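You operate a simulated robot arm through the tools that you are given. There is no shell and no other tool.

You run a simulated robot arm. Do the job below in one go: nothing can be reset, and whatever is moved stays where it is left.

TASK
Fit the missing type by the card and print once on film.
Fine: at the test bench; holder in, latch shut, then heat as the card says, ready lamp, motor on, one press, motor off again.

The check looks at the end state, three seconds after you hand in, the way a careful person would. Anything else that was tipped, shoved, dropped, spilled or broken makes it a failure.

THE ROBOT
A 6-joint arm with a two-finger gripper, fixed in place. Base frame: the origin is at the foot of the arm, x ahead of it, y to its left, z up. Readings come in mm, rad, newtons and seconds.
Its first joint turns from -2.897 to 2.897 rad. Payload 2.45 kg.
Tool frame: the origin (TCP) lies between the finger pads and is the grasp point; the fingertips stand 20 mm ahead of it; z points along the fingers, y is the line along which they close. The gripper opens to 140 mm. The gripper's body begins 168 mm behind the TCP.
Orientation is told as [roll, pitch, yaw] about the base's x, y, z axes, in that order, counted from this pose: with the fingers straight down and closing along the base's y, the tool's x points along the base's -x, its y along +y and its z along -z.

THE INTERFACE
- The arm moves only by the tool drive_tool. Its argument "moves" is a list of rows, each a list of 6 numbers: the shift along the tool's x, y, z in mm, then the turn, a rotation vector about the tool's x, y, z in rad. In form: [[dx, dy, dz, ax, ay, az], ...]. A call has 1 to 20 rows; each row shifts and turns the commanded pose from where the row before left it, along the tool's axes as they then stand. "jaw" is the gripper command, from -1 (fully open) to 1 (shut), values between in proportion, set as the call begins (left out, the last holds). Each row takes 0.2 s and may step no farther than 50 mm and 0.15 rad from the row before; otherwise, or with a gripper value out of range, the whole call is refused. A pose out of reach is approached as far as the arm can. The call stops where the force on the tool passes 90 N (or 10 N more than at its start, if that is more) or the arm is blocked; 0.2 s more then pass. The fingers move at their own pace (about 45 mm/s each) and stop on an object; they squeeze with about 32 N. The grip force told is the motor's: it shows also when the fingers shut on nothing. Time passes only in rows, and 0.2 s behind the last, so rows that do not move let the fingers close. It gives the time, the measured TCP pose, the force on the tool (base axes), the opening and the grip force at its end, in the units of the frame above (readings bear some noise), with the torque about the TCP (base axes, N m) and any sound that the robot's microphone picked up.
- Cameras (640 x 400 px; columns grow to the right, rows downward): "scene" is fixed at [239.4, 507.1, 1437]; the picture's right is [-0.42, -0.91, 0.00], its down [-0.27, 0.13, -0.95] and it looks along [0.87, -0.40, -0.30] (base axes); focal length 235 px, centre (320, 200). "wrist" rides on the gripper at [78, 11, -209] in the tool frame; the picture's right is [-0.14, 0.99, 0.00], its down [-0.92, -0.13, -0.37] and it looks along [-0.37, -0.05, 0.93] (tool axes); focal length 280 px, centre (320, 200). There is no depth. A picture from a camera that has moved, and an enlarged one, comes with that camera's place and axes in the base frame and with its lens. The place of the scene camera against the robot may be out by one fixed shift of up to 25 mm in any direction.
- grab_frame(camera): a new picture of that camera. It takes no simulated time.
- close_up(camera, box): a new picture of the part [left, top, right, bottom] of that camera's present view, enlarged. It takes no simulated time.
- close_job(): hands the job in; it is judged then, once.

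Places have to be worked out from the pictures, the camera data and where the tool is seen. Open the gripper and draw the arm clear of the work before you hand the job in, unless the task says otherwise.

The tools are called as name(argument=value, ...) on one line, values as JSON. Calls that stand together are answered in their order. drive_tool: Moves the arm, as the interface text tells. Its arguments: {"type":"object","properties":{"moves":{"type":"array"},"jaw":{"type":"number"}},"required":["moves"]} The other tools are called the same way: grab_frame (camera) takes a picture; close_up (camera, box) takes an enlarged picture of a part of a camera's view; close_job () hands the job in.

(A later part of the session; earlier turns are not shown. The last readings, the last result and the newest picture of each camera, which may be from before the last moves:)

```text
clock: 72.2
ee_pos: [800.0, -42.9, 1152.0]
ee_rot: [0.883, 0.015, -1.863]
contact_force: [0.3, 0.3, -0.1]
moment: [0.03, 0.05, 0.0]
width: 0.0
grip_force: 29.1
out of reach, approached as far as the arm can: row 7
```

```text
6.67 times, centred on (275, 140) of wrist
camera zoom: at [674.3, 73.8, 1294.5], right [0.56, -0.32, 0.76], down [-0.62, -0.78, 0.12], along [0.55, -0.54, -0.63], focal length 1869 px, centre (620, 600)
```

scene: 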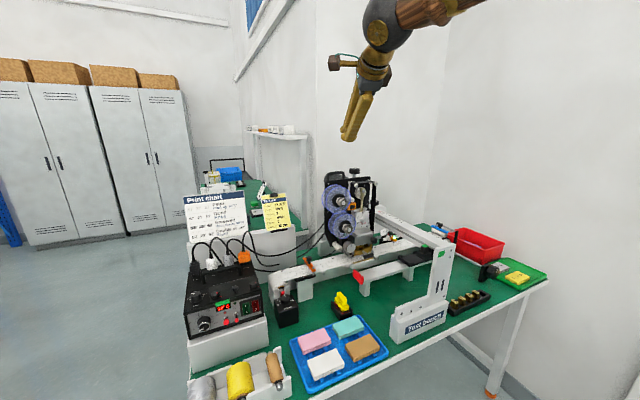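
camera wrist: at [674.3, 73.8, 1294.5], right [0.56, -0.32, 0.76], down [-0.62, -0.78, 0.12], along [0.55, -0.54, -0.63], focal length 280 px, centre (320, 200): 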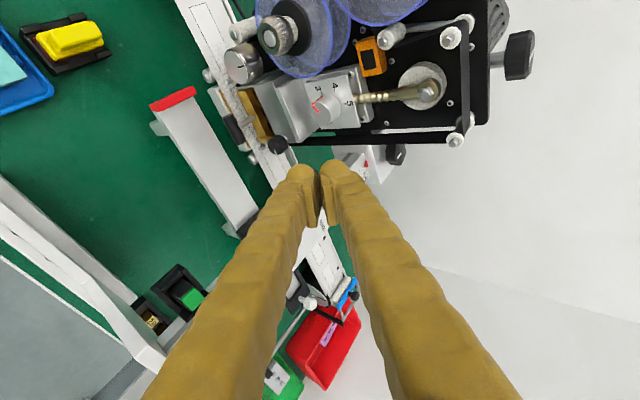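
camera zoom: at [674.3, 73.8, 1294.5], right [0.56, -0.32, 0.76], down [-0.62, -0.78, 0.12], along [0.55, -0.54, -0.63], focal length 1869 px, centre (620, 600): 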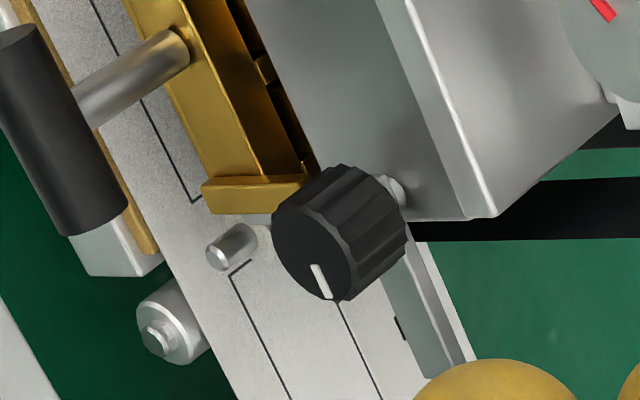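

The latch is now well resolved: pivot ≈ (y −62, z 987), knob front x ≈ 903, bar at x ≈ 917–924 reaching y ≈ −106, gold tab front x ≈ 931, so the bar will swing down in front of the tab. I shift slightly outward and swing the approach further to +y (yaw ≈ −34°) for clearance from the beam.

drive_tool(moves=[[19.7, 15.9, 19.9, 0, 0, 0], [19.7, 15.9, 19.9, 0, 0, 0], [0, 0, 0, 0.0267, -0.0799, 0.0647], [0, 0, 0, 0.0267, -0.0799, 0.0647], [0, 0, 0, 0.0267, -0.0799, 0.0647], [0, 0, 0, 0, 0, 0]])

grab_frame(camera="wrist")

close_up(camera="scene", box=[300, 120, 480, 280])

```text
clock: 73.6
ee_pos: [861.8, -23.2, 1161.4]
ee_rot: [0.798, 0.002, -2.172]
contact_force: [-0.1, -0.1, -0.5]
moment: [0.0, 0.02, -0.01]
width: 0.0
grip_force: 29.1
out of reach, approached as far as the arm can: row 5
```

```text
taken
camera wrist: at [788.9, 121.2, 1317.2], right [0.49, -0.5, 0.71], down [-0.81, -0.56, 0.16], along [0.31, -0.66, -0.69], focal length 280 px, centre (320, 200)
```

wrist: 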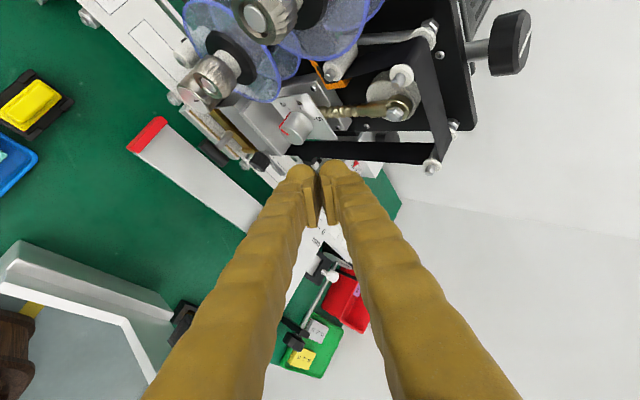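

```text
2.50 times, centred on (390, 200) of scene
camera zoom: at [239.4, 507.1, 1437.0], right [-0.42, -0.91, 0.0], down [-0.27, 0.13, -0.95], along [0.87, -0.4, -0.3], focal length 587 px, centre (145, 200)
```

zoom: 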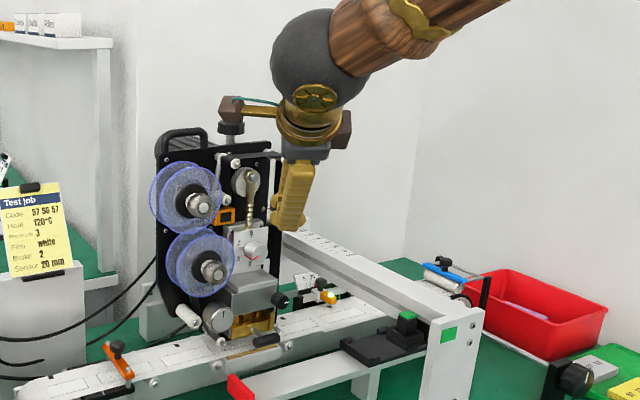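

I'm at the wrist's roll limit here, so I back the roll off by ~0.4 rad to regain margin and re-read the pose.

drive_tool(moves=[[0, 0, 0, 0, 0, -0.13], [0, 0, 0, 0, 0, -0.13], [0, 0, 0, 0, 0, -0.14], [0, 0, 0, 0, 0, 0]])

grab_frame(camera="wrist")

```text
clock: 74.6
ee_pos: [861.8, -23.3, 1163.6]
ee_rot: [0.771, -0.282, -1.892]
contact_force: [0.5, -0.4, -0.5]
moment: [0.01, 0.0, 0.02]
width: 0.0
grip_force: 29.5
```

```text
taken
camera wrist: at [768.7, 132.6, 1293.8], right [0.69, -0.17, 0.7], down [-0.59, -0.68, 0.43], along [0.41, -0.71, -0.57], focal length 280 px, centre (320, 200)
```

wrist: 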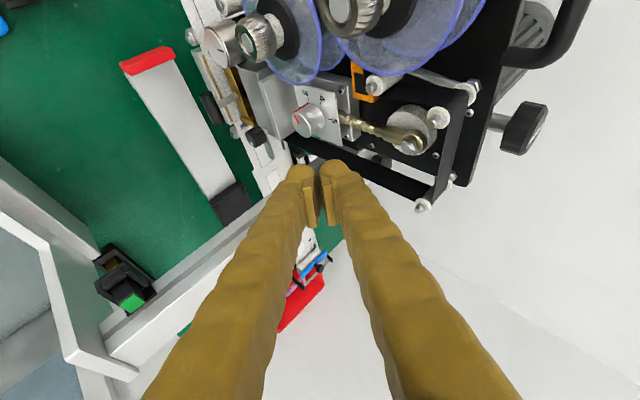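

drive_tool(moves=[[-6, -13.5, 39.1, 0, 0, 0], [-6, -13.5, 39.1, 0, 0, 0], [1.3, -6, 15, 0, 0, 0], [1.3, -6, 15, 0, 0, 0], [0, 0, 0, 0, 0, 0]])

grab_frame(camera="wrist")

close_up(camera="wrist", box=[230, 80, 390, 190])

close_up(camera="scene", box=[340, 190, 420, 260])

```text
clock: 75.8
ee_pos: [892.7, -75.2, 1064.2]
ee_rot: [0.771, -0.282, -1.892]
contact_force: [-0.9, 0.0, -0.2]
moment: [0.02, -0.01, 0.0]
width: 0.0
grip_force: 29.5
```

```text
taken
camera wrist: at [799.7, 80.6, 1195.1], right [0.69, -0.17, 0.7], down [-0.59, -0.68, 0.42], along [0.41, -0.71, -0.57], focal length 280 px, centre (320, 200)
```

wrist: 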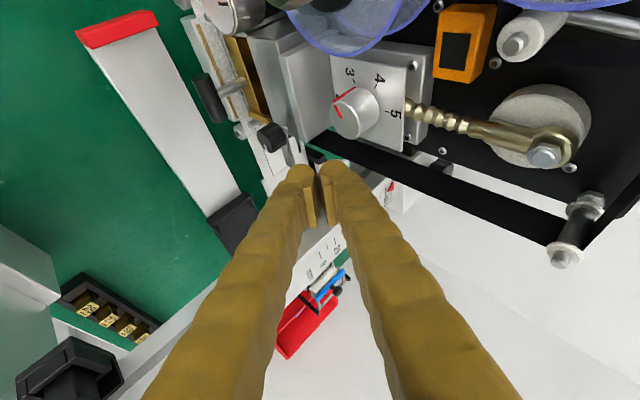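

```text
3.64 times, centred on (310, 135) of wrist
camera zoom: at [799.7, 80.6, 1195.1], right [0.69, -0.17, 0.7], down [-0.59, -0.68, 0.42], along [0.41, -0.71, -0.57], focal length 1020 px, centre (356, 436)
```

zoom: 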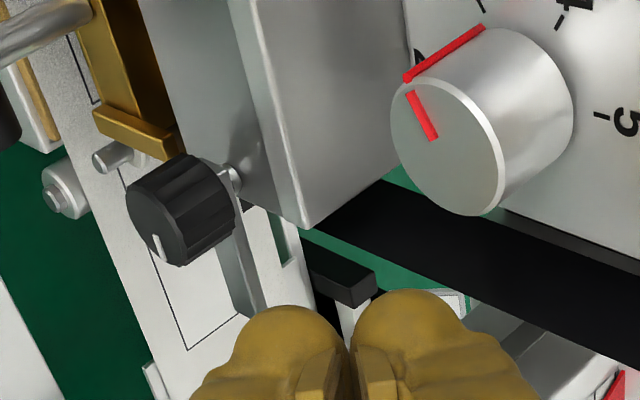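

```text
5.71 times, centred on (380, 225) of scene
camera zoom: at [239.4, 507.1, 1437.0], right [-0.42, -0.91, 0.0], down [-0.27, 0.13, -0.95], along [0.87, -0.4, -0.3], focal length 1342 px, centre (-23, 57)
```

zoom: 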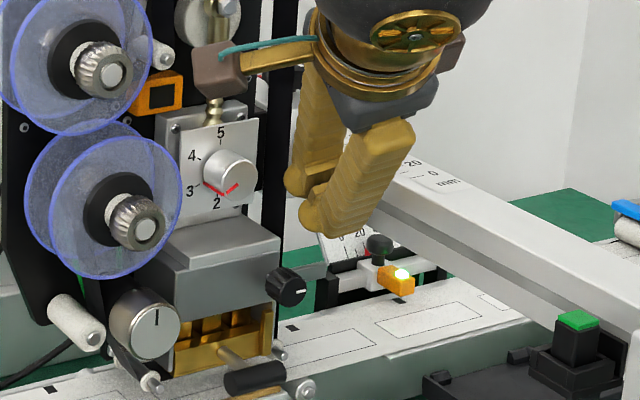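

From this near view: pivot axis at y ≈ −62, z ≈ 985; bar x ≈ 917–924, tip y ≈ −105. I bring the closed fingertips to just above the bar.

drive_tool(moves=[[3.45, -6.5, 21.3, 0, 0, 0], [3.45, -6.5, 21.3, 0, 0, 0], [0, 0, 0, 0, 0, 0]])

close_up(camera="wrist", box=[230, 80, 390, 190])

close_up(camera="scene", box=[350, 210, 420, 260])

```text
clock: 76.6
ee_pos: [911.7, -82.6, 1025.0]
ee_rot: [0.771, -0.283, -1.891]
contact_force: [-0.6, 0.2, -0.4]
moment: [0.01, 0.0, 0.04]
width: 0.1
grip_force: 29.3
```

```text
3.64 times, centred on (310, 135) of wrist
camera zoom: at [820.2, 72.2, 1155.0], right [0.69, -0.17, 0.7], down [-0.6, -0.68, 0.42], along [0.41, -0.71, -0.57], focal length 1020 px, centre (356, 436)
```

zoom: 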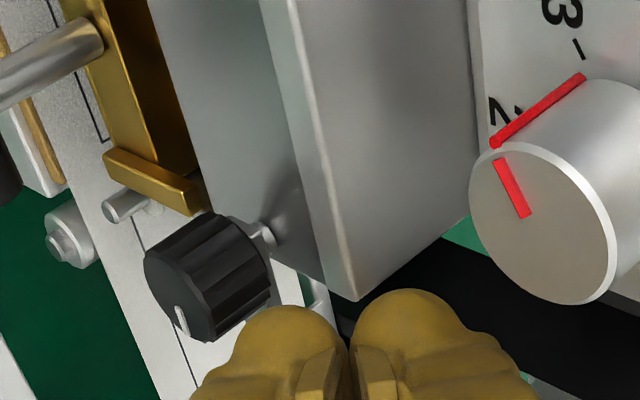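

```text
8.00 times, centred on (385, 235) of scene
camera zoom: at [239.4, 507.1, 1437.0], right [-0.42, -0.91, 0.0], down [-0.27, 0.13, -0.95], along [0.87, -0.4, -0.3], focal length 1879 px, centre (-200, -80)
```

zoom: 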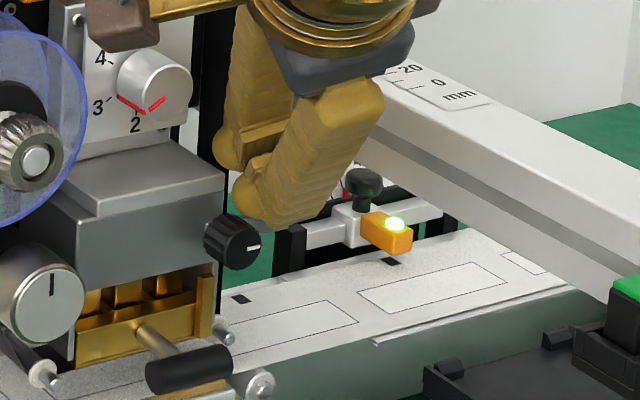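

Fingertips are right above the bar. I press down to first contact, watching the force.

drive_tool(moves=[[-0.6, -6.2, 5.8, 0, 0, 0], [-0.6, -6.2, 5.8, 0, 0, 0], [0, 0, 0, 0, 0, 0]])

close_up(camera="wrist", box=[230, 80, 390, 190])

close_up(camera="scene", box=[350, 210, 420, 260])

```text
clock: 77.4
ee_pos: [909.1, -87.6, 1010.1]
ee_rot: [0.769, -0.282, -1.891]
contact_force: [0.5, 0.0, -0.4]
moment: [-0.02, 0.0, -0.01]
width: 0.2
grip_force: 28.9
```

```text
3.64 times, centred on (310, 135) of wrist
camera zoom: at [816.8, 66.9, 1140.2], right [0.69, -0.17, 0.7], down [-0.59, -0.68, 0.43], along [0.41, -0.71, -0.57], focal length 1020 px, centre (356, 436)
```

zoom: 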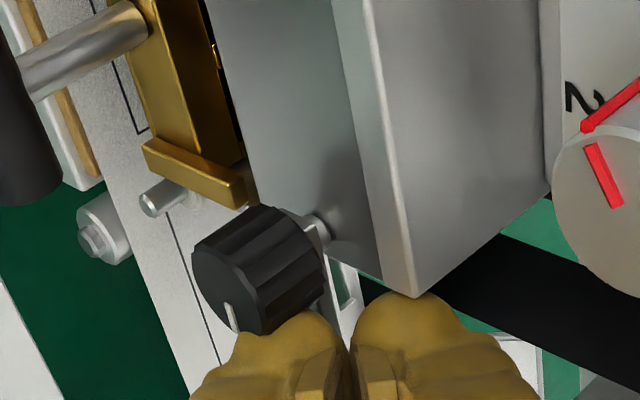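

```text
8.00 times, centred on (385, 235) of scene
camera zoom: at [239.4, 507.1, 1437.0], right [-0.42, -0.91, 0.0], down [-0.27, 0.13, -0.95], along [0.87, -0.4, -0.3], focal length 1879 px, centre (-200, -80)
```

zoom: 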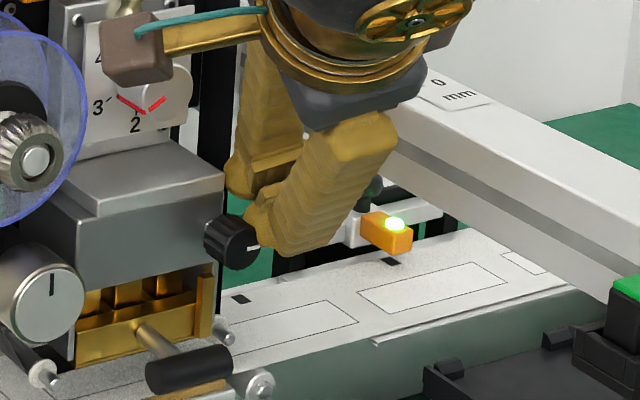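

No contact yet. I follow the arc slightly outward and down to meet the bar.

drive_tool(moves=[[-2.7, -3, 6, 0, 0, 0], [-2.7, -3, 6, 0, 0, 0], [0, 0, 0, 0, 0, 0]])

close_up(camera="wrist", box=[230, 80, 390, 190])

close_up(camera="scene", box=[350, 210, 420, 260])

```text
clock: 78.2
ee_pos: [910.8, -98.7, 1000.7]
ee_rot: [0.759, -0.284, -1.888]
contact_force: [-25.6, 7.4, 5.9]
moment: [0.37, 0.39, 0.23]
width: 0.0
grip_force: 29.7
```

```text
3.64 times, centred on (310, 135) of wrist
camera zoom: at [819.3, 56.2, 1131.7], right [0.7, -0.17, 0.69], down [-0.59, -0.68, 0.43], along [0.4, -0.71, -0.58], focal length 1020 px, centre (356, 436)
```

zoom: 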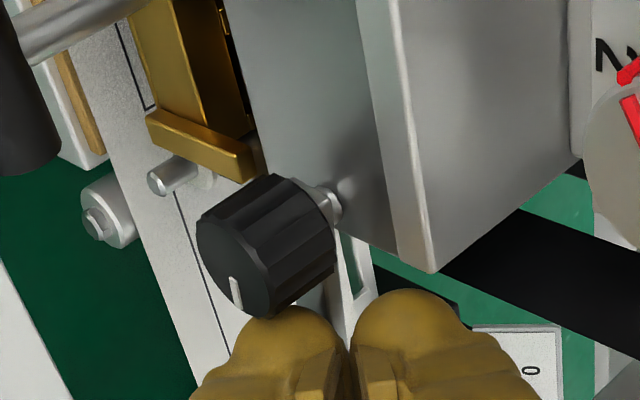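

```text
8.00 times, centred on (385, 235) of scene
camera zoom: at [239.4, 507.1, 1437.0], right [-0.42, -0.91, 0.0], down [-0.27, 0.13, -0.95], along [0.87, -0.4, -0.3], focal length 1879 px, centre (-200, -80)
```

zoom: 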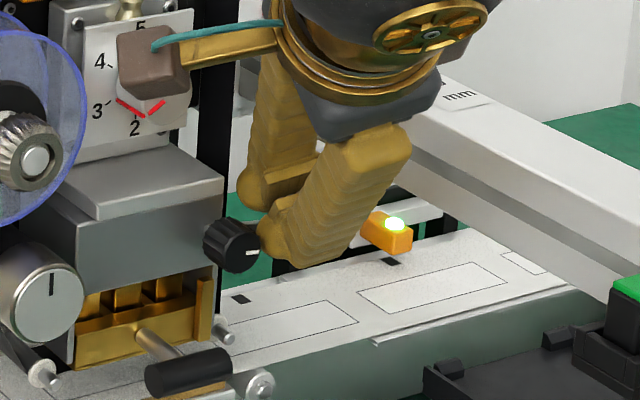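

The 25 N reaction along −x says the toe is pressing the front of the bar rather than its top. I lift, move 9 mm further in +x so the tip is over the bar, and come down again.

drive_tool(moves=[[-3.9, 9.9, -12, 0, 0, 0], [4.6, 6.6, 4.6, 0, 0, 0], [0, 0, 0, 0, 0, 0]])

close_up(camera="wrist", box=[230, 80, 390, 190])

close_up(camera="scene", box=[350, 210, 420, 260])

```text
clock: 79.0
ee_pos: [920.2, -97.8, 1015.1]
ee_rot: [0.772, -0.282, -1.892]
contact_force: [-2.9, 5.0, -3.4]
moment: [0.0, 0.04, -0.06]
width: 0.1
grip_force: 29.4
```

```text
3.64 times, centred on (310, 135) of wrist
camera zoom: at [826.7, 59.0, 1145.2], right [0.69, -0.17, 0.7], down [-0.59, -0.68, 0.42], along [0.41, -0.71, -0.57], focal length 1020 px, centre (356, 436)
```

zoom: 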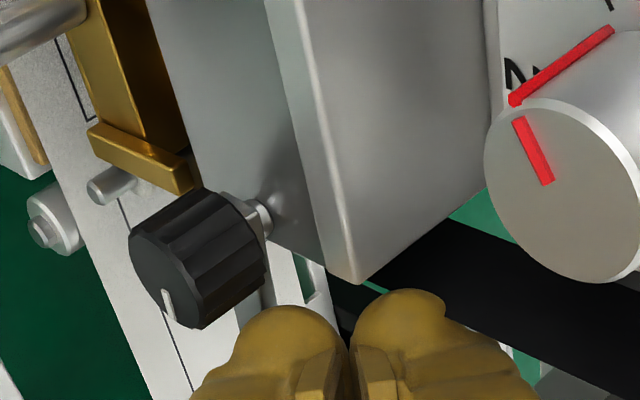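

```text
8.00 times, centred on (385, 235) of scene
camera zoom: at [239.4, 507.1, 1437.0], right [-0.42, -0.91, 0.0], down [-0.27, 0.13, -0.95], along [0.87, -0.4, -0.3], focal length 1879 px, centre (-200, -80)
```

zoom: 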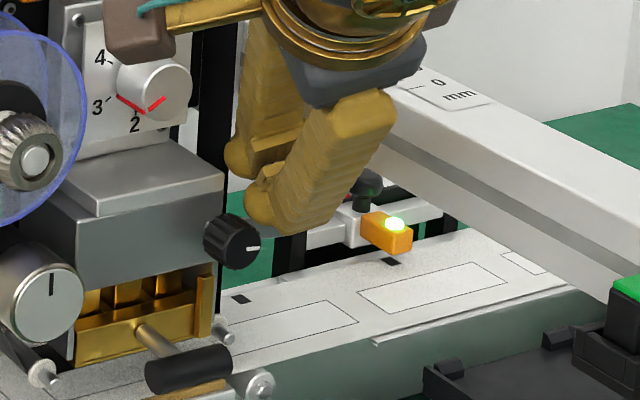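

A slight sideways force suggests the gantry beam is close on the −y side, and the toe is too bulky for pushing here. Better plan: grip the knob itself with fingers closing perpendicular to the bar, tool 45° off the knob axis on the +y side, and turn about the knob's axis. First I retreat along the tool axis and unroll in free space.

drive_tool(moves=[[2, 0, -20, 0, 0, 0], [4, 0, -45, 0, 0, 0], [4, 0, -45, 0, 0, 0], [0, 10, -40, 0, 0, -0.14], [0, 0, 0, 0, 0, -0.14], [0, 0, 0, 0, 0, -0.14], [0, 0, 0, 0, 0, -0.14], [0, 0, 0, 0, 0, -0.14], [0, 0, 0, 0, 0, -0.14], [0, 0, 0, 0, 0, -0.14], [0, 0, 0, 0, 0, -0.14], [0, 0, 0, 0, 0, 0]])

close_up(camera="scene", box=[280, 100, 480, 280])

```text
clock: 81.6
ee_pos: [841.0, -26.6, 1120.8]
ee_rot: [0.057, -0.808, -0.681]
contact_force: [0.0, 0.0, 0.4]
moment: [0.01, -0.05, -0.01]
width: 0.0
grip_force: 29.6
```

```text
2.22 times, centred on (380, 190) of scene
camera zoom: at [239.4, 507.1, 1437.0], right [-0.42, -0.91, 0.0], down [-0.27, 0.13, -0.95], along [0.87, -0.4, -0.3], focal length 522 px, centre (187, 222)
```

zoom: 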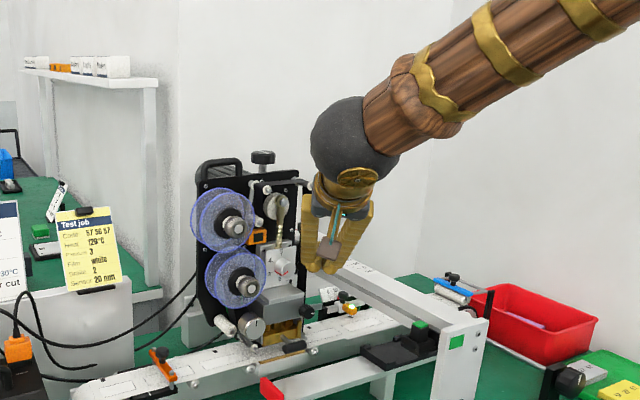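

Unrolled without trouble. Now I rotate toward the knob-grip orientation (tool horizontal, 45° toward −y, fingers closing vertically) at a safe spot in front of the head.

drive_tool(moves=[[0.6, 29.6, -20.7, 0, 0, 0], [0.6, 29.6, -20.7, 0, 0, 0], [0, 0, 0, 0.0596, -0.0396, -0.1222], [0, 0, 0, 0.0596, -0.0396, -0.1222], [0, 0, 0, 0.0596, -0.0396, -0.1222], [0, 0, 0, 0.0596, -0.0396, -0.1222], [0, 0, 0, 0.0596, -0.0396, -0.1222], [0, 0, 0, 0.0596, -0.0396, -0.1222], [0, 0, 0, 0, 0, 0]])

close_up(camera="scene", box=[280, 100, 480, 280])

```text
clock: 83.6
ee_pos: [849.2, 39.3, 1149.8]
ee_rot: [-1.049, -0.654, 0.354]
contact_force: [0.3, 0.3, 0.8]
moment: [-0.01, 0.0, 0.02]
width: 0.1
grip_force: 29.5
```

```text
2.22 times, centred on (380, 190) of scene
camera zoom: at [239.4, 507.1, 1437.0], right [-0.42, -0.91, 0.0], down [-0.27, 0.13, -0.95], along [0.87, -0.4, -0.3], focal length 522 px, centre (187, 222)
```

zoom: 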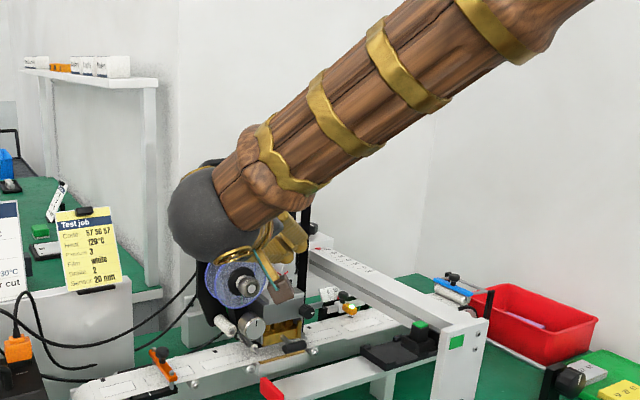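

drive_tool(moves=[[0, 0, 0, 0.0596, -0.0396, -0.1222], [0, 0, 0, 0.0596, -0.0396, -0.1222], [0, 0, 0, 0.0596, -0.0396, -0.1222], [0, 0, 0, 0.0596, -0.0396, -0.1222], [0, 0, 0, 0, 0, 0]])

grab_frame(camera="wrist")

close_up(camera="scene", box=[280, 100, 480, 280])

```text
clock: 84.8
ee_pos: [850.2, 38.0, 1151.0]
ee_rot: [-1.442, -0.239, 0.689]
contact_force: [0.2, -0.7, -0.4]
moment: [-0.02, -0.04, 0.02]
width: 0.1
grip_force: 29.8
```

```text
taken
camera wrist: at [655.8, 148.2, 1149.3], right [0.2, 0.33, -0.92], down [0.43, 0.81, 0.39], along [0.88, -0.48, 0.02], focal length 280 px, centre (320, 200)
```

wrist: 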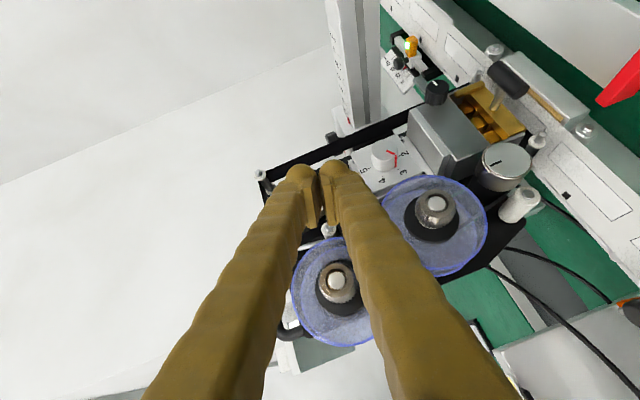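

```text
2.22 times, centred on (380, 190) of scene
camera zoom: at [239.4, 507.1, 1437.0], right [-0.42, -0.91, 0.0], down [-0.27, 0.13, -0.95], along [0.87, -0.4, -0.3], focal length 522 px, centre (187, 222)
```

zoom: 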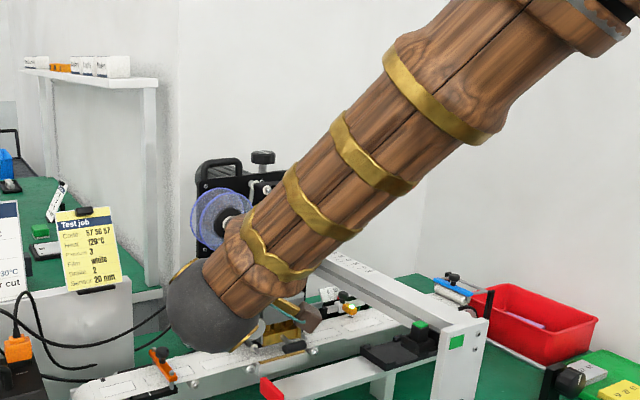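

Still within reach. Two more small rotations bring it to the exact target, then I locate the knob from this view.

drive_tool(moves=[[0, 0, 0, 0.0596, -0.0396, -0.1222], [0, 0, 0, 0.0596, -0.0396, -0.1222], [0, 0, 0, 0, 0, 0]], jaw=0.1)

grab_frame(camera="wrist")

```text
clock: 85.6
ee_pos: [849.2, 38.5, 1152.8]
ee_rot: [-1.572, -0.001, 0.786]
contact_force: [-0.2, -0.8, 0.3]
moment: [0.0, -0.01, -0.03]
width: 63.1
grip_force: 0.1
```

```text
taken
camera wrist: at [647.2, 130.0, 1141.5], right [0.1, 0.1, -0.99], down [0.39, 0.91, 0.13], along [0.92, -0.4, 0.05], focal length 280 px, centre (320, 200)
```

wrist: 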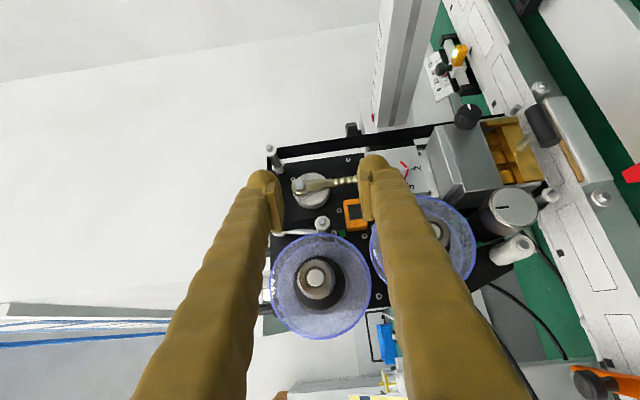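

Orientation reached exactly. I enlarge the latch from here to fix its position before approaching with a modest jaw opening (to clear the handle below).

close_up(camera="wrist", box=[410, 70, 570, 190])

close_up(camera="wrist", box=[440, 80, 500, 150])

```text
3.33 times, centred on (490, 130) of wrist
camera zoom: at [647.2, 130.0, 1141.5], right [0.1, 0.1, -0.99], down [0.39, 0.91, 0.13], along [0.92, -0.4, 0.05], focal length 935 px, centre (-247, 433)
```

zoom: 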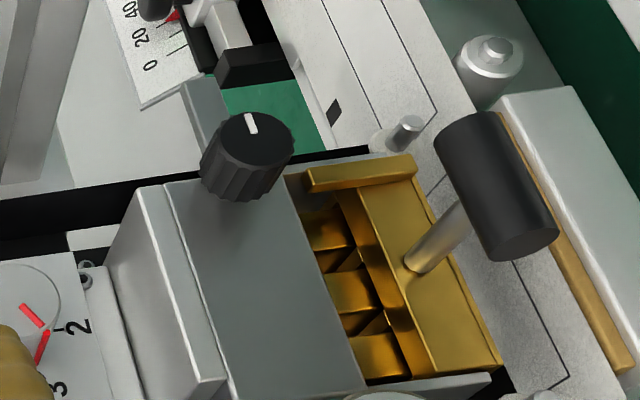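

```text
5.71 times, centred on (470, 115) of wrist
camera zoom: at [647.2, 130.0, 1141.5], right [0.1, 0.1, -0.99], down [0.39, 0.91, 0.13], along [0.92, -0.4, 0.05], focal length 1602 px, centre (-537, 686)
```

zoom: 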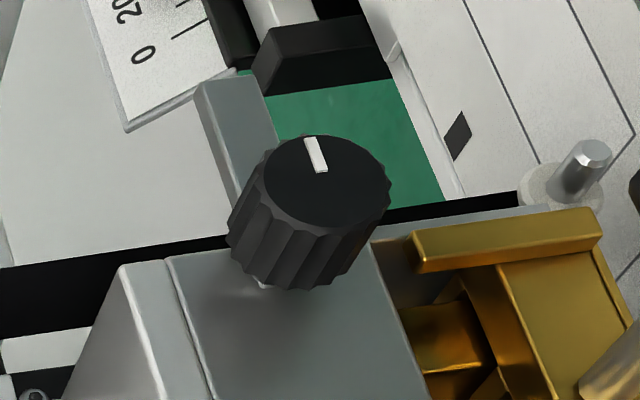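

Knob front centre ≈ (904.5, −61, 984). I set a 38 mm opening and descend to a standoff 60 mm back along the approach line.

drive_tool(moves=[[6.4, 0, 10.5, 0, 0, 0], [6.4, 42, 10.5, 0, 0, 0], [6.4, 42, 10.5, 0, 0, 0], [6.4, 42, 10.5, 0, 0, 0], [0, 42, 0, 0, 0, 0], [0, 0, 0, 0, 0, 0]], jaw=0.457)

grab_frame(camera="wrist")

close_up(camera="wrist", box=[250, 80, 400, 200])

```text
clock: 87.0
ee_pos: [863.2, -10.5, 984.2]
ee_rot: [-1.573, -0.002, 0.786]
contact_force: [-0.6, 0.0, 0.7]
moment: [-0.02, -0.03, 0.01]
width: 38.1
grip_force: 0.0
```

```text
taken
camera wrist: at [661.1, 81.4, 974.4], right [0.1, 0.1, -0.99], down [0.39, 0.91, 0.13], along [0.92, -0.4, 0.05], focal length 280 px, centre (320, 200)
```

wrist: 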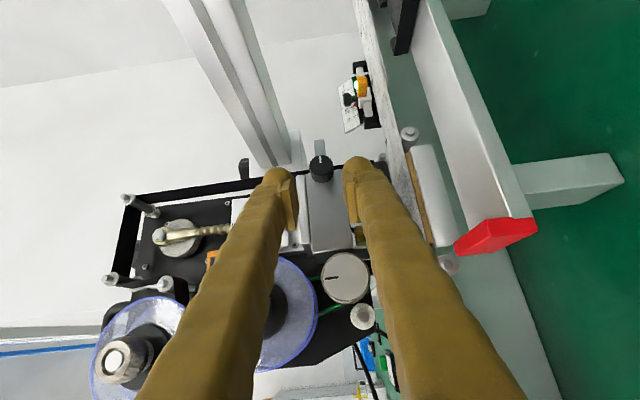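

```text
3.33 times, centred on (325, 140) of wrist
camera zoom: at [661.1, 81.4, 974.4], right [0.1, 0.1, -0.99], down [0.39, 0.91, 0.13], along [0.92, -0.4, 0.05], focal length 935 px, centre (303, 400)
```

zoom: 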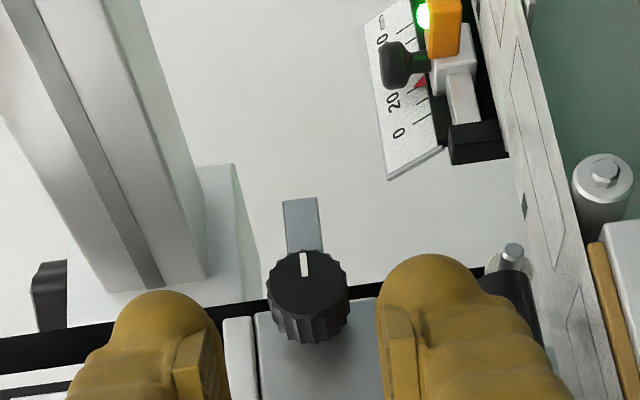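

The knob sits right between the open fingers. I advance along the approach line in steps, trimming 1.7 mm down.

drive_tool(moves=[[0.4, 1.7, 20, 0, 0, 0], [0.4, 0, 18, 0, 0, 0], [0, 0, 0, 0, 0, 0]])

close_up(camera="wrist", box=[250, 80, 400, 200])

close_up(camera="scene", box=[330, 200, 430, 270])

```text
clock: 87.8
ee_pos: [889.0, -37.5, 983.2]
ee_rot: [-1.569, -0.002, 0.784]
contact_force: [0.2, 0.4, 0.4]
moment: [-0.03, 0.0, 0.01]
width: 38.0
grip_force: 0.1
```

```text
3.33 times, centred on (325, 140) of wrist
camera zoom: at [686.4, 54.7, 972.4], right [0.1, 0.1, -0.99], down [0.39, 0.91, 0.13], along [0.92, -0.4, 0.05], focal length 935 px, centre (303, 400)
```

zoom: 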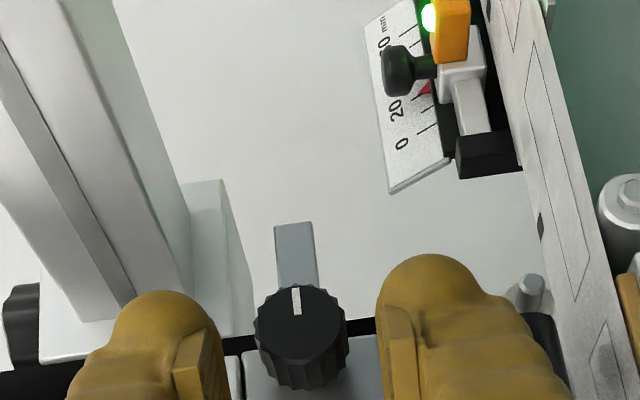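

```text
5.71 times, centred on (380, 235) of scene
camera zoom: at [239.4, 507.1, 1437.0], right [-0.42, -0.91, 0.0], down [-0.27, 0.13, -0.95], along [0.87, -0.4, -0.3], focal length 1342 px, centre (-23, 0)
```

zoom: 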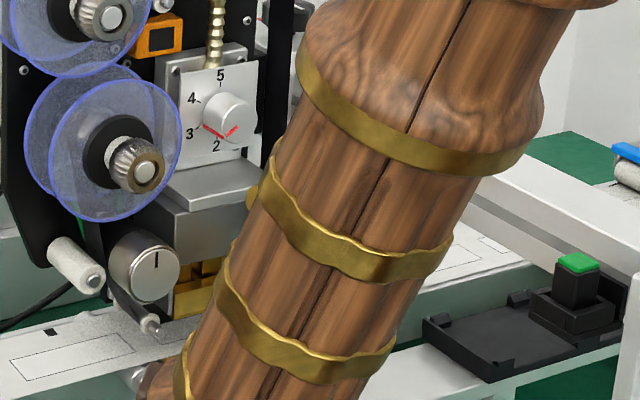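

drive_tool(moves=[[0, 0, 12, 0, 0, 0], [0, 0, 9, 0, 0, 0], [0, 0, 0, 0, 0, 0]])

close_up(camera="wrist", box=[240, 90, 410, 220])

```text
clock: 88.6
ee_pos: [904.8, -50.0, 981.9]
ee_rot: [-1.572, -0.001, 0.784]
contact_force: [0.3, -0.5, -0.2]
moment: [0.02, 0.02, 0.01]
width: 37.7
grip_force: 0.1
```

```text
3.08 times, centred on (325, 155) of wrist
camera zoom: at [701.6, 41.0, 971.7], right [0.1, 0.1, -0.99], down [0.39, 0.91, 0.13], along [0.92, -0.4, 0.05], focal length 863 px, centre (305, 338)
```

zoom: 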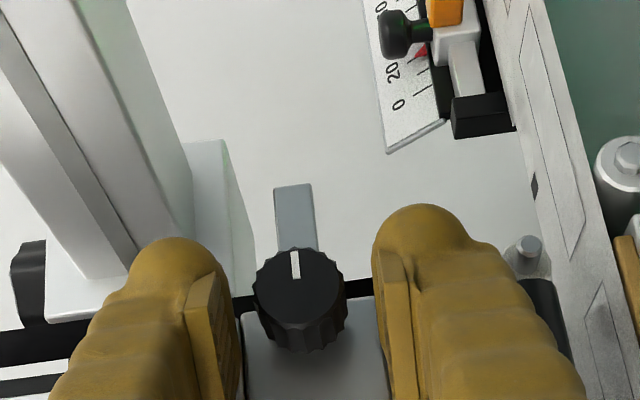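

drive_tool(moves=[[0.9, -1.2, 0.9, 0, 0, 0], [0, 0, 0, 0, 0, 0], [0, 0, 0, 0, 0, 0], [0, 0, 0, 0, 0, 0]], jaw=1)

close_up(camera="wrist", box=[240, 90, 410, 220])

```text
clock: 89.6
ee_pos: [904.0, -52.1, 983.5]
ee_rot: [-1.57, -0.002, 0.788]
contact_force: [1.4, 10.6, -7.8]
moment: [0.05, 0.04, 0.19]
width: 22.3
grip_force: 44.8
```

```text
3.08 times, centred on (325, 155) of wrist
camera zoom: at [701.4, 39.6, 972.7], right [0.1, 0.1, -0.99], down [0.39, 0.91, 0.13], along [0.92, -0.4, 0.05], focal length 863 px, centre (305, 338)
```

zoom: 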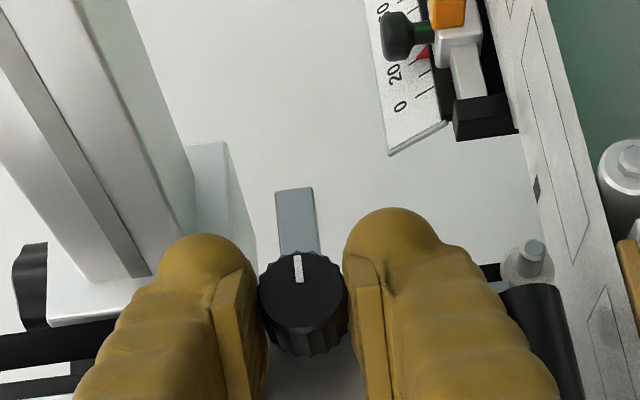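

The knob is gripped (22 mm, 45 N). I turn it about its own axis in small steps, checking that the bar follows.

drive_tool(moves=[[0.054, -1.089, 0.054, -0.099, 0, 0.099], [0.054, -1.089, 0.054, -0.099, 0, 0.099], [0.054, -1.089, 0.054, -0.099, 0, 0.099], [0, 0, 0, 0, 0, 0]])

close_up(camera="wrist", box=[240, 90, 410, 220])

```text
clock: 90.6
ee_pos: [904.0, -52.6, 985.5]
ee_rot: [-1.267, -0.296, 0.742]
contact_force: [24.1, -0.2, 1.1]
moment: [-0.01, -0.17, 0.34]
width: 22.7
grip_force: 45.0
```

```text
3.08 times, centred on (325, 155) of wrist
camera zoom: at [700.8, 35.4, 1014.9], right [0.1, 0.49, -0.86], down [0.39, 0.78, 0.49], along [0.92, -0.38, -0.11], focal length 863 px, centre (305, 338)
```

zoom: 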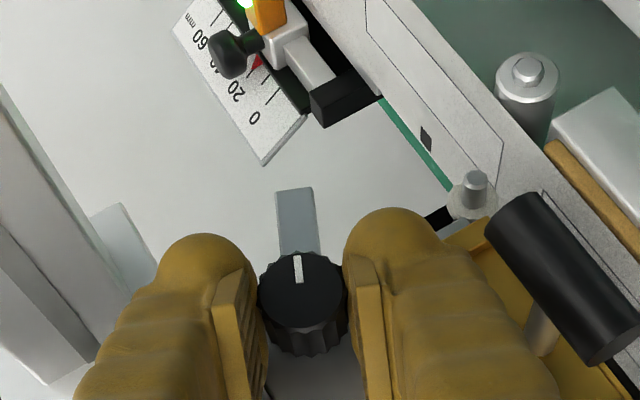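

The bar turns with the knob (≈24° so far). Continuing, with a slight +x relief for the 24 N pull.

drive_tool(moves=[[-0.4, -1.089, 0.5, -0.099, 0, 0.099], [0.054, -1.089, 0.054, -0.099, 0, 0.099], [0.054, -1.089, 0.054, -0.099, 0, 0.099], [0, 0, 0, 0, 0, 0]])

close_up(camera="wrist", box=[240, 90, 410, 220])

close_up(camera="scene", box=[330, 190, 430, 270])

```text
clock: 91.6
ee_pos: [905.0, -54.5, 988.0]
ee_rot: [-0.901, -0.557, 0.587]
contact_force: [-34.4, 14.0, 5.1]
moment: [0.12, 0.34, -0.13]
width: 22.7
grip_force: 45.2
```

```text
3.08 times, centred on (325, 155) of wrist
camera zoom: at [701.3, 13.9, 1050.9], right [0.1, 0.8, -0.59], down [0.39, 0.51, 0.77], along [0.92, -0.3, -0.26], focal length 863 px, centre (305, 338)
```

zoom: 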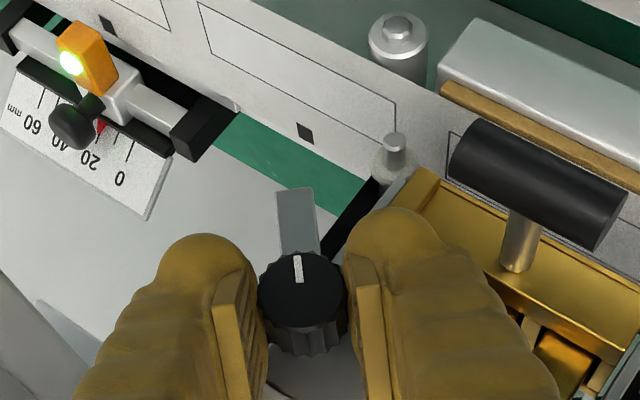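

```text
5.00 times, centred on (380, 230) of scene
camera zoom: at [239.4, 507.1, 1437.0], right [-0.42, -0.91, 0.0], down [-0.27, 0.13, -0.95], along [0.87, -0.4, -0.3], focal length 1174 px, centre (20, 50)
```

zoom: 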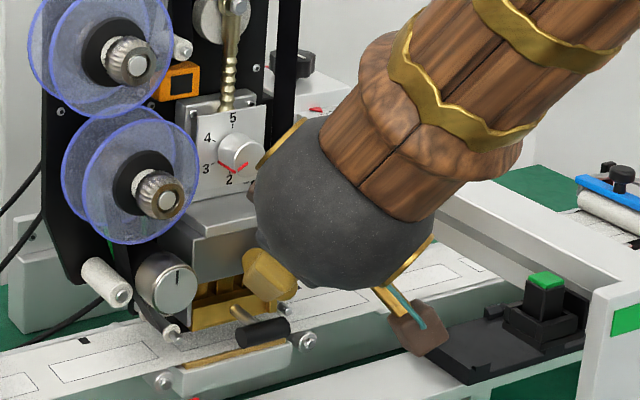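

About 48° turned, no slip. I continue with a small −x relief.

drive_tool(moves=[[0.45, -1.089, -0.35, -0.099, 0, 0.099], [0.054, -1.089, 0.054, -0.099, 0, 0.099], [0, 0, 0, 0, 0, 0]])

close_up(camera="wrist", box=[240, 90, 410, 220])

grab_frame(camera="scene")

```text
clock: 92.4
ee_pos: [904.5, -56.9, 990.8]
ee_rot: [-0.6, -0.693, 0.411]
contact_force: [5.3, 8.0, 2.9]
moment: [0.02, -0.11, 0.04]
width: 22.7
grip_force: 45.2
```

```text
3.08 times, centred on (325, 155) of wrist
camera zoom: at [701.4, -8.2, 1069.7], right [0.1, 0.93, -0.34], down [0.39, 0.28, 0.88], along [0.92, -0.22, -0.33], focal length 863 px, centre (305, 338)
```

zoom: 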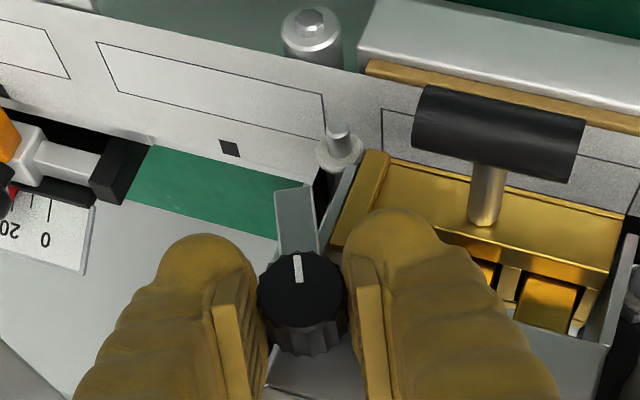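

```text
taken
```

scene: 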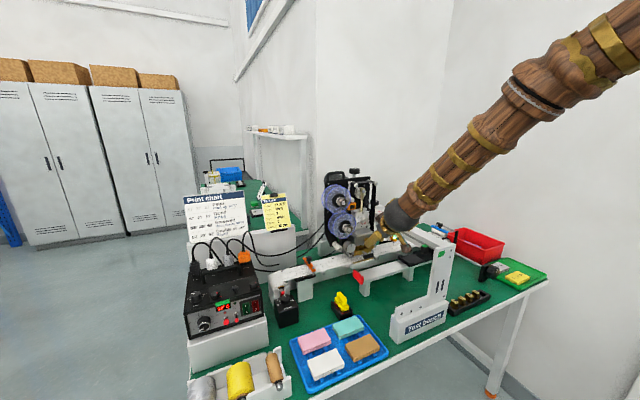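

drive_tool(moves=[[0.054, -1.089, 0.054, -0.099, 0, 0.099], [0.054, -1.089, 0.054, -0.099, 0, 0.099], [0, 0, 0, 0, 0, 0]])

close_up(camera="wrist", box=[240, 90, 410, 220])

close_up(camera="scene", box=[340, 180, 460, 280])

```text
clock: 93.2
ee_pos: [903.7, -60.1, 991.4]
ee_rot: [-0.237, -0.773, 0.167]
contact_force: [1.7, -3.7, 2.2]
moment: [-0.05, 0.01, -0.06]
width: 22.7
grip_force: 45.0
```

```text
3.08 times, centred on (325, 155) of wrist
camera zoom: at [701.3, -34.3, 1081.1], right [0.1, 0.99, -0.07], down [0.39, 0.03, 0.92], along [0.92, -0.12, -0.38], focal length 863 px, centre (305, 338)
```

zoom: 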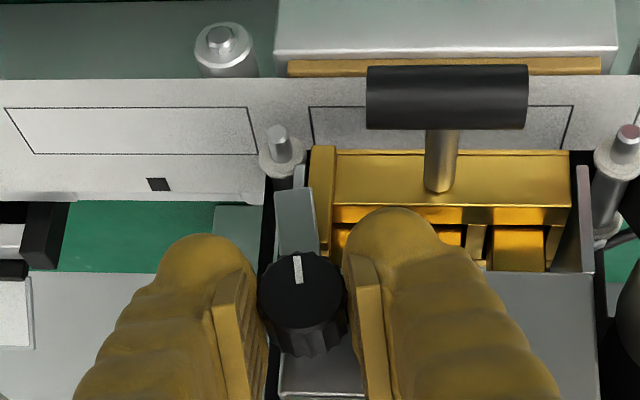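

```text
4.00 times, centred on (400, 230) of scene
camera zoom: at [239.4, 507.1, 1437.0], right [-0.42, -0.91, 0.0], down [-0.27, 0.13, -0.95], along [0.87, -0.4, -0.3], focal length 939 px, centre (0, 80)
```

zoom: 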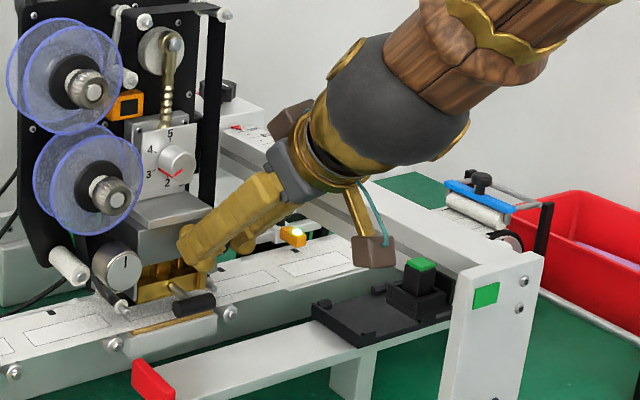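

Turned ≈80°. The remaining ~10° would bring the hand close to the beam, so I open slightly, swing the hand back 30° around the knob without moving it, and regrip.

drive_tool(moves=[[0, 0, 0, 0, 0, 0], [0, 0, 0, 0, 0, 0], [0, 0, 0, 0, 0, 0]], jaw=0.58)

close_up(camera="wrist", box=[240, 90, 410, 220])

```text
clock: 94.0
ee_pos: [904.8, -59.1, 991.0]
ee_rot: [-0.24, -0.772, 0.17]
contact_force: [-0.2, -0.2, 0.1]
moment: [-0.02, 0.01, -0.01]
width: 29.0
grip_force: 0.1
```

```text
3.08 times, centred on (325, 155) of wrist
camera zoom: at [701.2, -33.8, 1080.8], right [0.1, 0.99, -0.07], down [0.39, 0.03, 0.92], along [0.92, -0.12, -0.38], focal length 863 px, centre (305, 338)
```

zoom: 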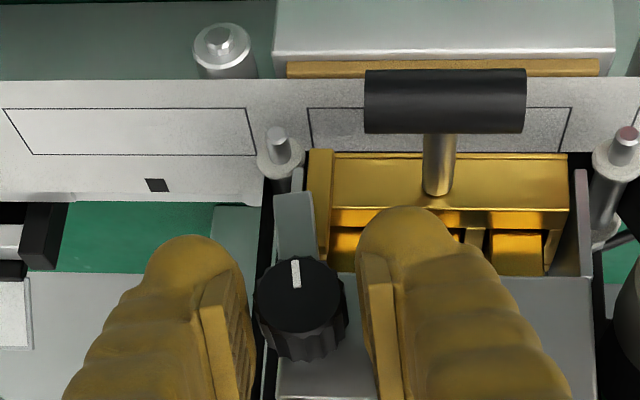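

drive_tool(moves=[[0, -2.0, 0, 0, 0, 0], [0.054, 1.089, 0.054, 0.099, 0, -0.099], [0.054, 1.089, 0.054, 0.099, 0, -0.099], [0.054, 1.089, 0.054, 0.099, 0, -0.099], [0.054, 1.089, 0.054, 0.099, 0, -0.099], [0, 0, 0, 0, 0, 0]])

close_up(camera="wrist", box=[240, 90, 410, 220])

```text
clock: 95.4
ee_pos: [904.1, -56.7, 987.9]
ee_rot: [-0.906, -0.555, 0.589]
contact_force: [-0.8, 0.5, -0.4]
moment: [0.0, -0.02, 0.0]
width: 29.2
grip_force: 0.1
```

```text
3.08 times, centred on (325, 155) of wrist
camera zoom: at [701.3, 11.3, 1050.6], right [0.1, 0.8, -0.59], down [0.39, 0.51, 0.76], along [0.92, -0.3, -0.26], focal length 863 px, centre (305, 338)
```

zoom: 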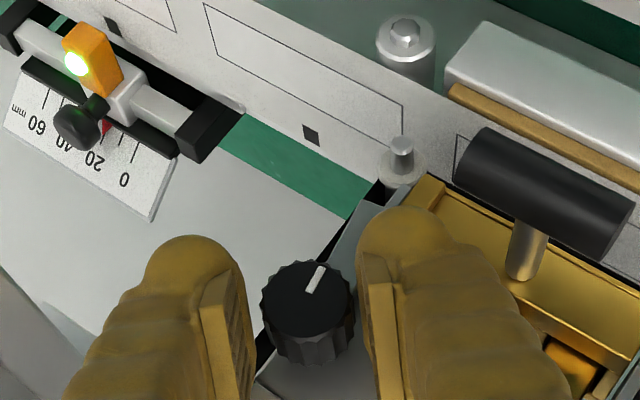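

The knob kept its angle. I swing forward again by half so the fingers stay clear of the bar, then close on the knob.

drive_tool(moves=[[0.054, -1.089, 0.054, -0.099, 0, 0.099], [0.04, -0.8, 0.04, -0.075, 0, 0.075], [0, 0, 0, 0, 0, 0]])

close_up(camera="wrist", box=[240, 90, 410, 220])

```text
clock: 96.2
ee_pos: [904.6, -59.5, 989.7]
ee_rot: [-0.641, -0.68, 0.437]
contact_force: [0.0, -0.1, 0.6]
moment: [0.01, 0.02, -0.01]
width: 29.3
grip_force: 0.1
```

```text
3.08 times, centred on (325, 155) of wrist
camera zoom: at [701.2, -7.3, 1066.9], right [0.1, 0.92, -0.37], down [0.39, 0.31, 0.87], along [0.92, -0.23, -0.33], focal length 863 px, centre (305, 338)
```

zoom: 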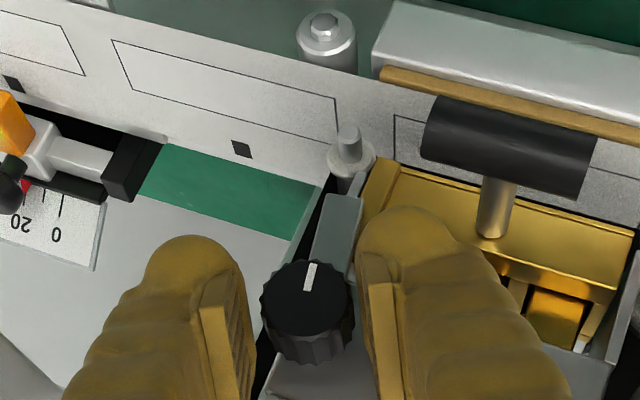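

drive_tool(moves=[[0, 0, 0, 0, 0, 0], [0, 0, 0, 0, 0, 0], [0, 0, 0, 0, 0, 0], [0.03, -0.68, 0.03, -0.062, 0, 0.062], [0.03, -0.68, 0.03, -0.062, 0, 0.062], [0, 0, 0, 0, 0, 0]], jaw=1)

close_up(camera="wrist", box=[240, 90, 410, 220])

```text
clock: 97.6
ee_pos: [904.1, -59.7, 989.4]
ee_rot: [-0.425, -0.74, 0.298]
contact_force: [10.3, 25.4, -7.2]
moment: [0.01, -0.05, 0.22]
width: 22.7
grip_force: 45.2
```

```text
3.08 times, centred on (325, 155) of wrist
camera zoom: at [701.1, -22.3, 1074.8], right [0.1, 0.97, -0.21], down [0.39, 0.16, 0.91], along [0.92, -0.17, -0.36], focal length 863 px, centre (305, 338)
```

zoom: 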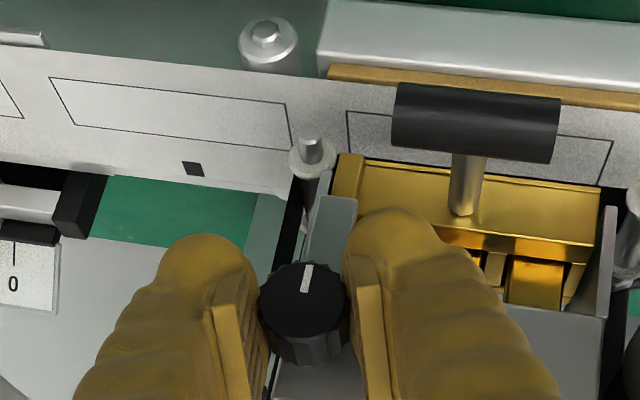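

The knob turned with the hand to about 90°. I open and back straight off along the tool axis to inspect the latch.

drive_tool(moves=[[0, 0, 0, 0, 0, 0], [0, 0, 0, 0, 0, 0], [0, 0, 0, 0, 0, 0], [0, 0, -15, 0, 0, 0], [0, 0, -30, 0, 0, 0], [0, 0, -40, 0, 0, 0], [0, 0, -20, 0, 0, 0], [0, 0, 0, 0, 0, 0]], jaw=0.55)

grab_frame(camera="wrist")

close_up(camera="wrist", box=[260, 60, 390, 160])

close_up(camera="scene", box=[350, 220, 410, 265])

```text
clock: 99.4
ee_pos: [828.4, -38.7, 1061.3]
ee_rot: [-0.423, -0.743, 0.297]
contact_force: [0.3, 0.2, -0.3]
moment: [0.01, 0.0, -0.03]
width: 31.6
grip_force: 0.1
```

```text
taken
camera wrist: at [624.3, -1.9, 1147.0], right [0.1, 0.97, -0.21], down [0.39, 0.16, 0.91], along [0.92, -0.17, -0.36], focal length 280 px, centre (320, 200)
```

wrist: 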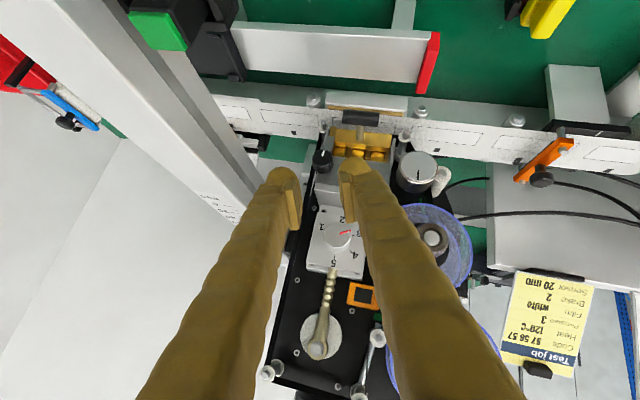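

```text
4.00 times, centred on (325, 110) of wrist
camera zoom: at [624.3, -1.9, 1147.0], right [0.1, 0.97, -0.21], down [0.39, 0.16, 0.91], along [0.92, -0.17, -0.36], focal length 1122 px, centre (300, 560)
```

zoom: 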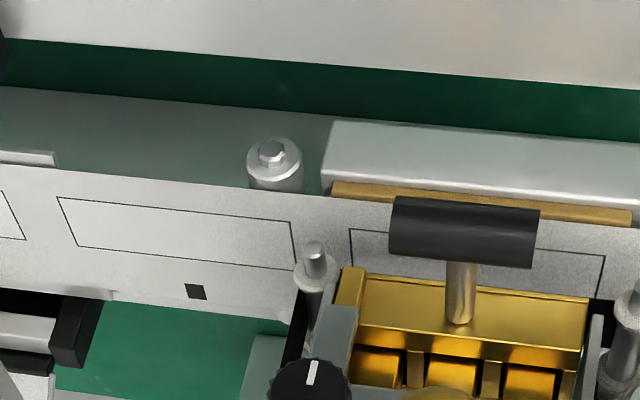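

```text
8.89 times, centred on (380, 242) of scene
camera zoom: at [239.4, 507.1, 1437.0], right [-0.42, -0.91, 0.0], down [-0.27, 0.13, -0.95], along [0.87, -0.4, -0.3], focal length 2087 px, centre (-213, -178)
```

zoom: 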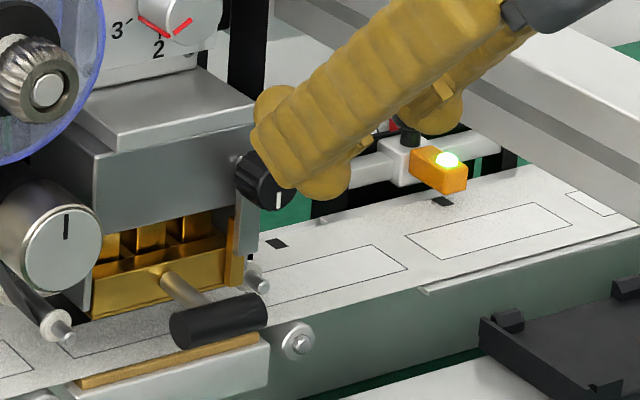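

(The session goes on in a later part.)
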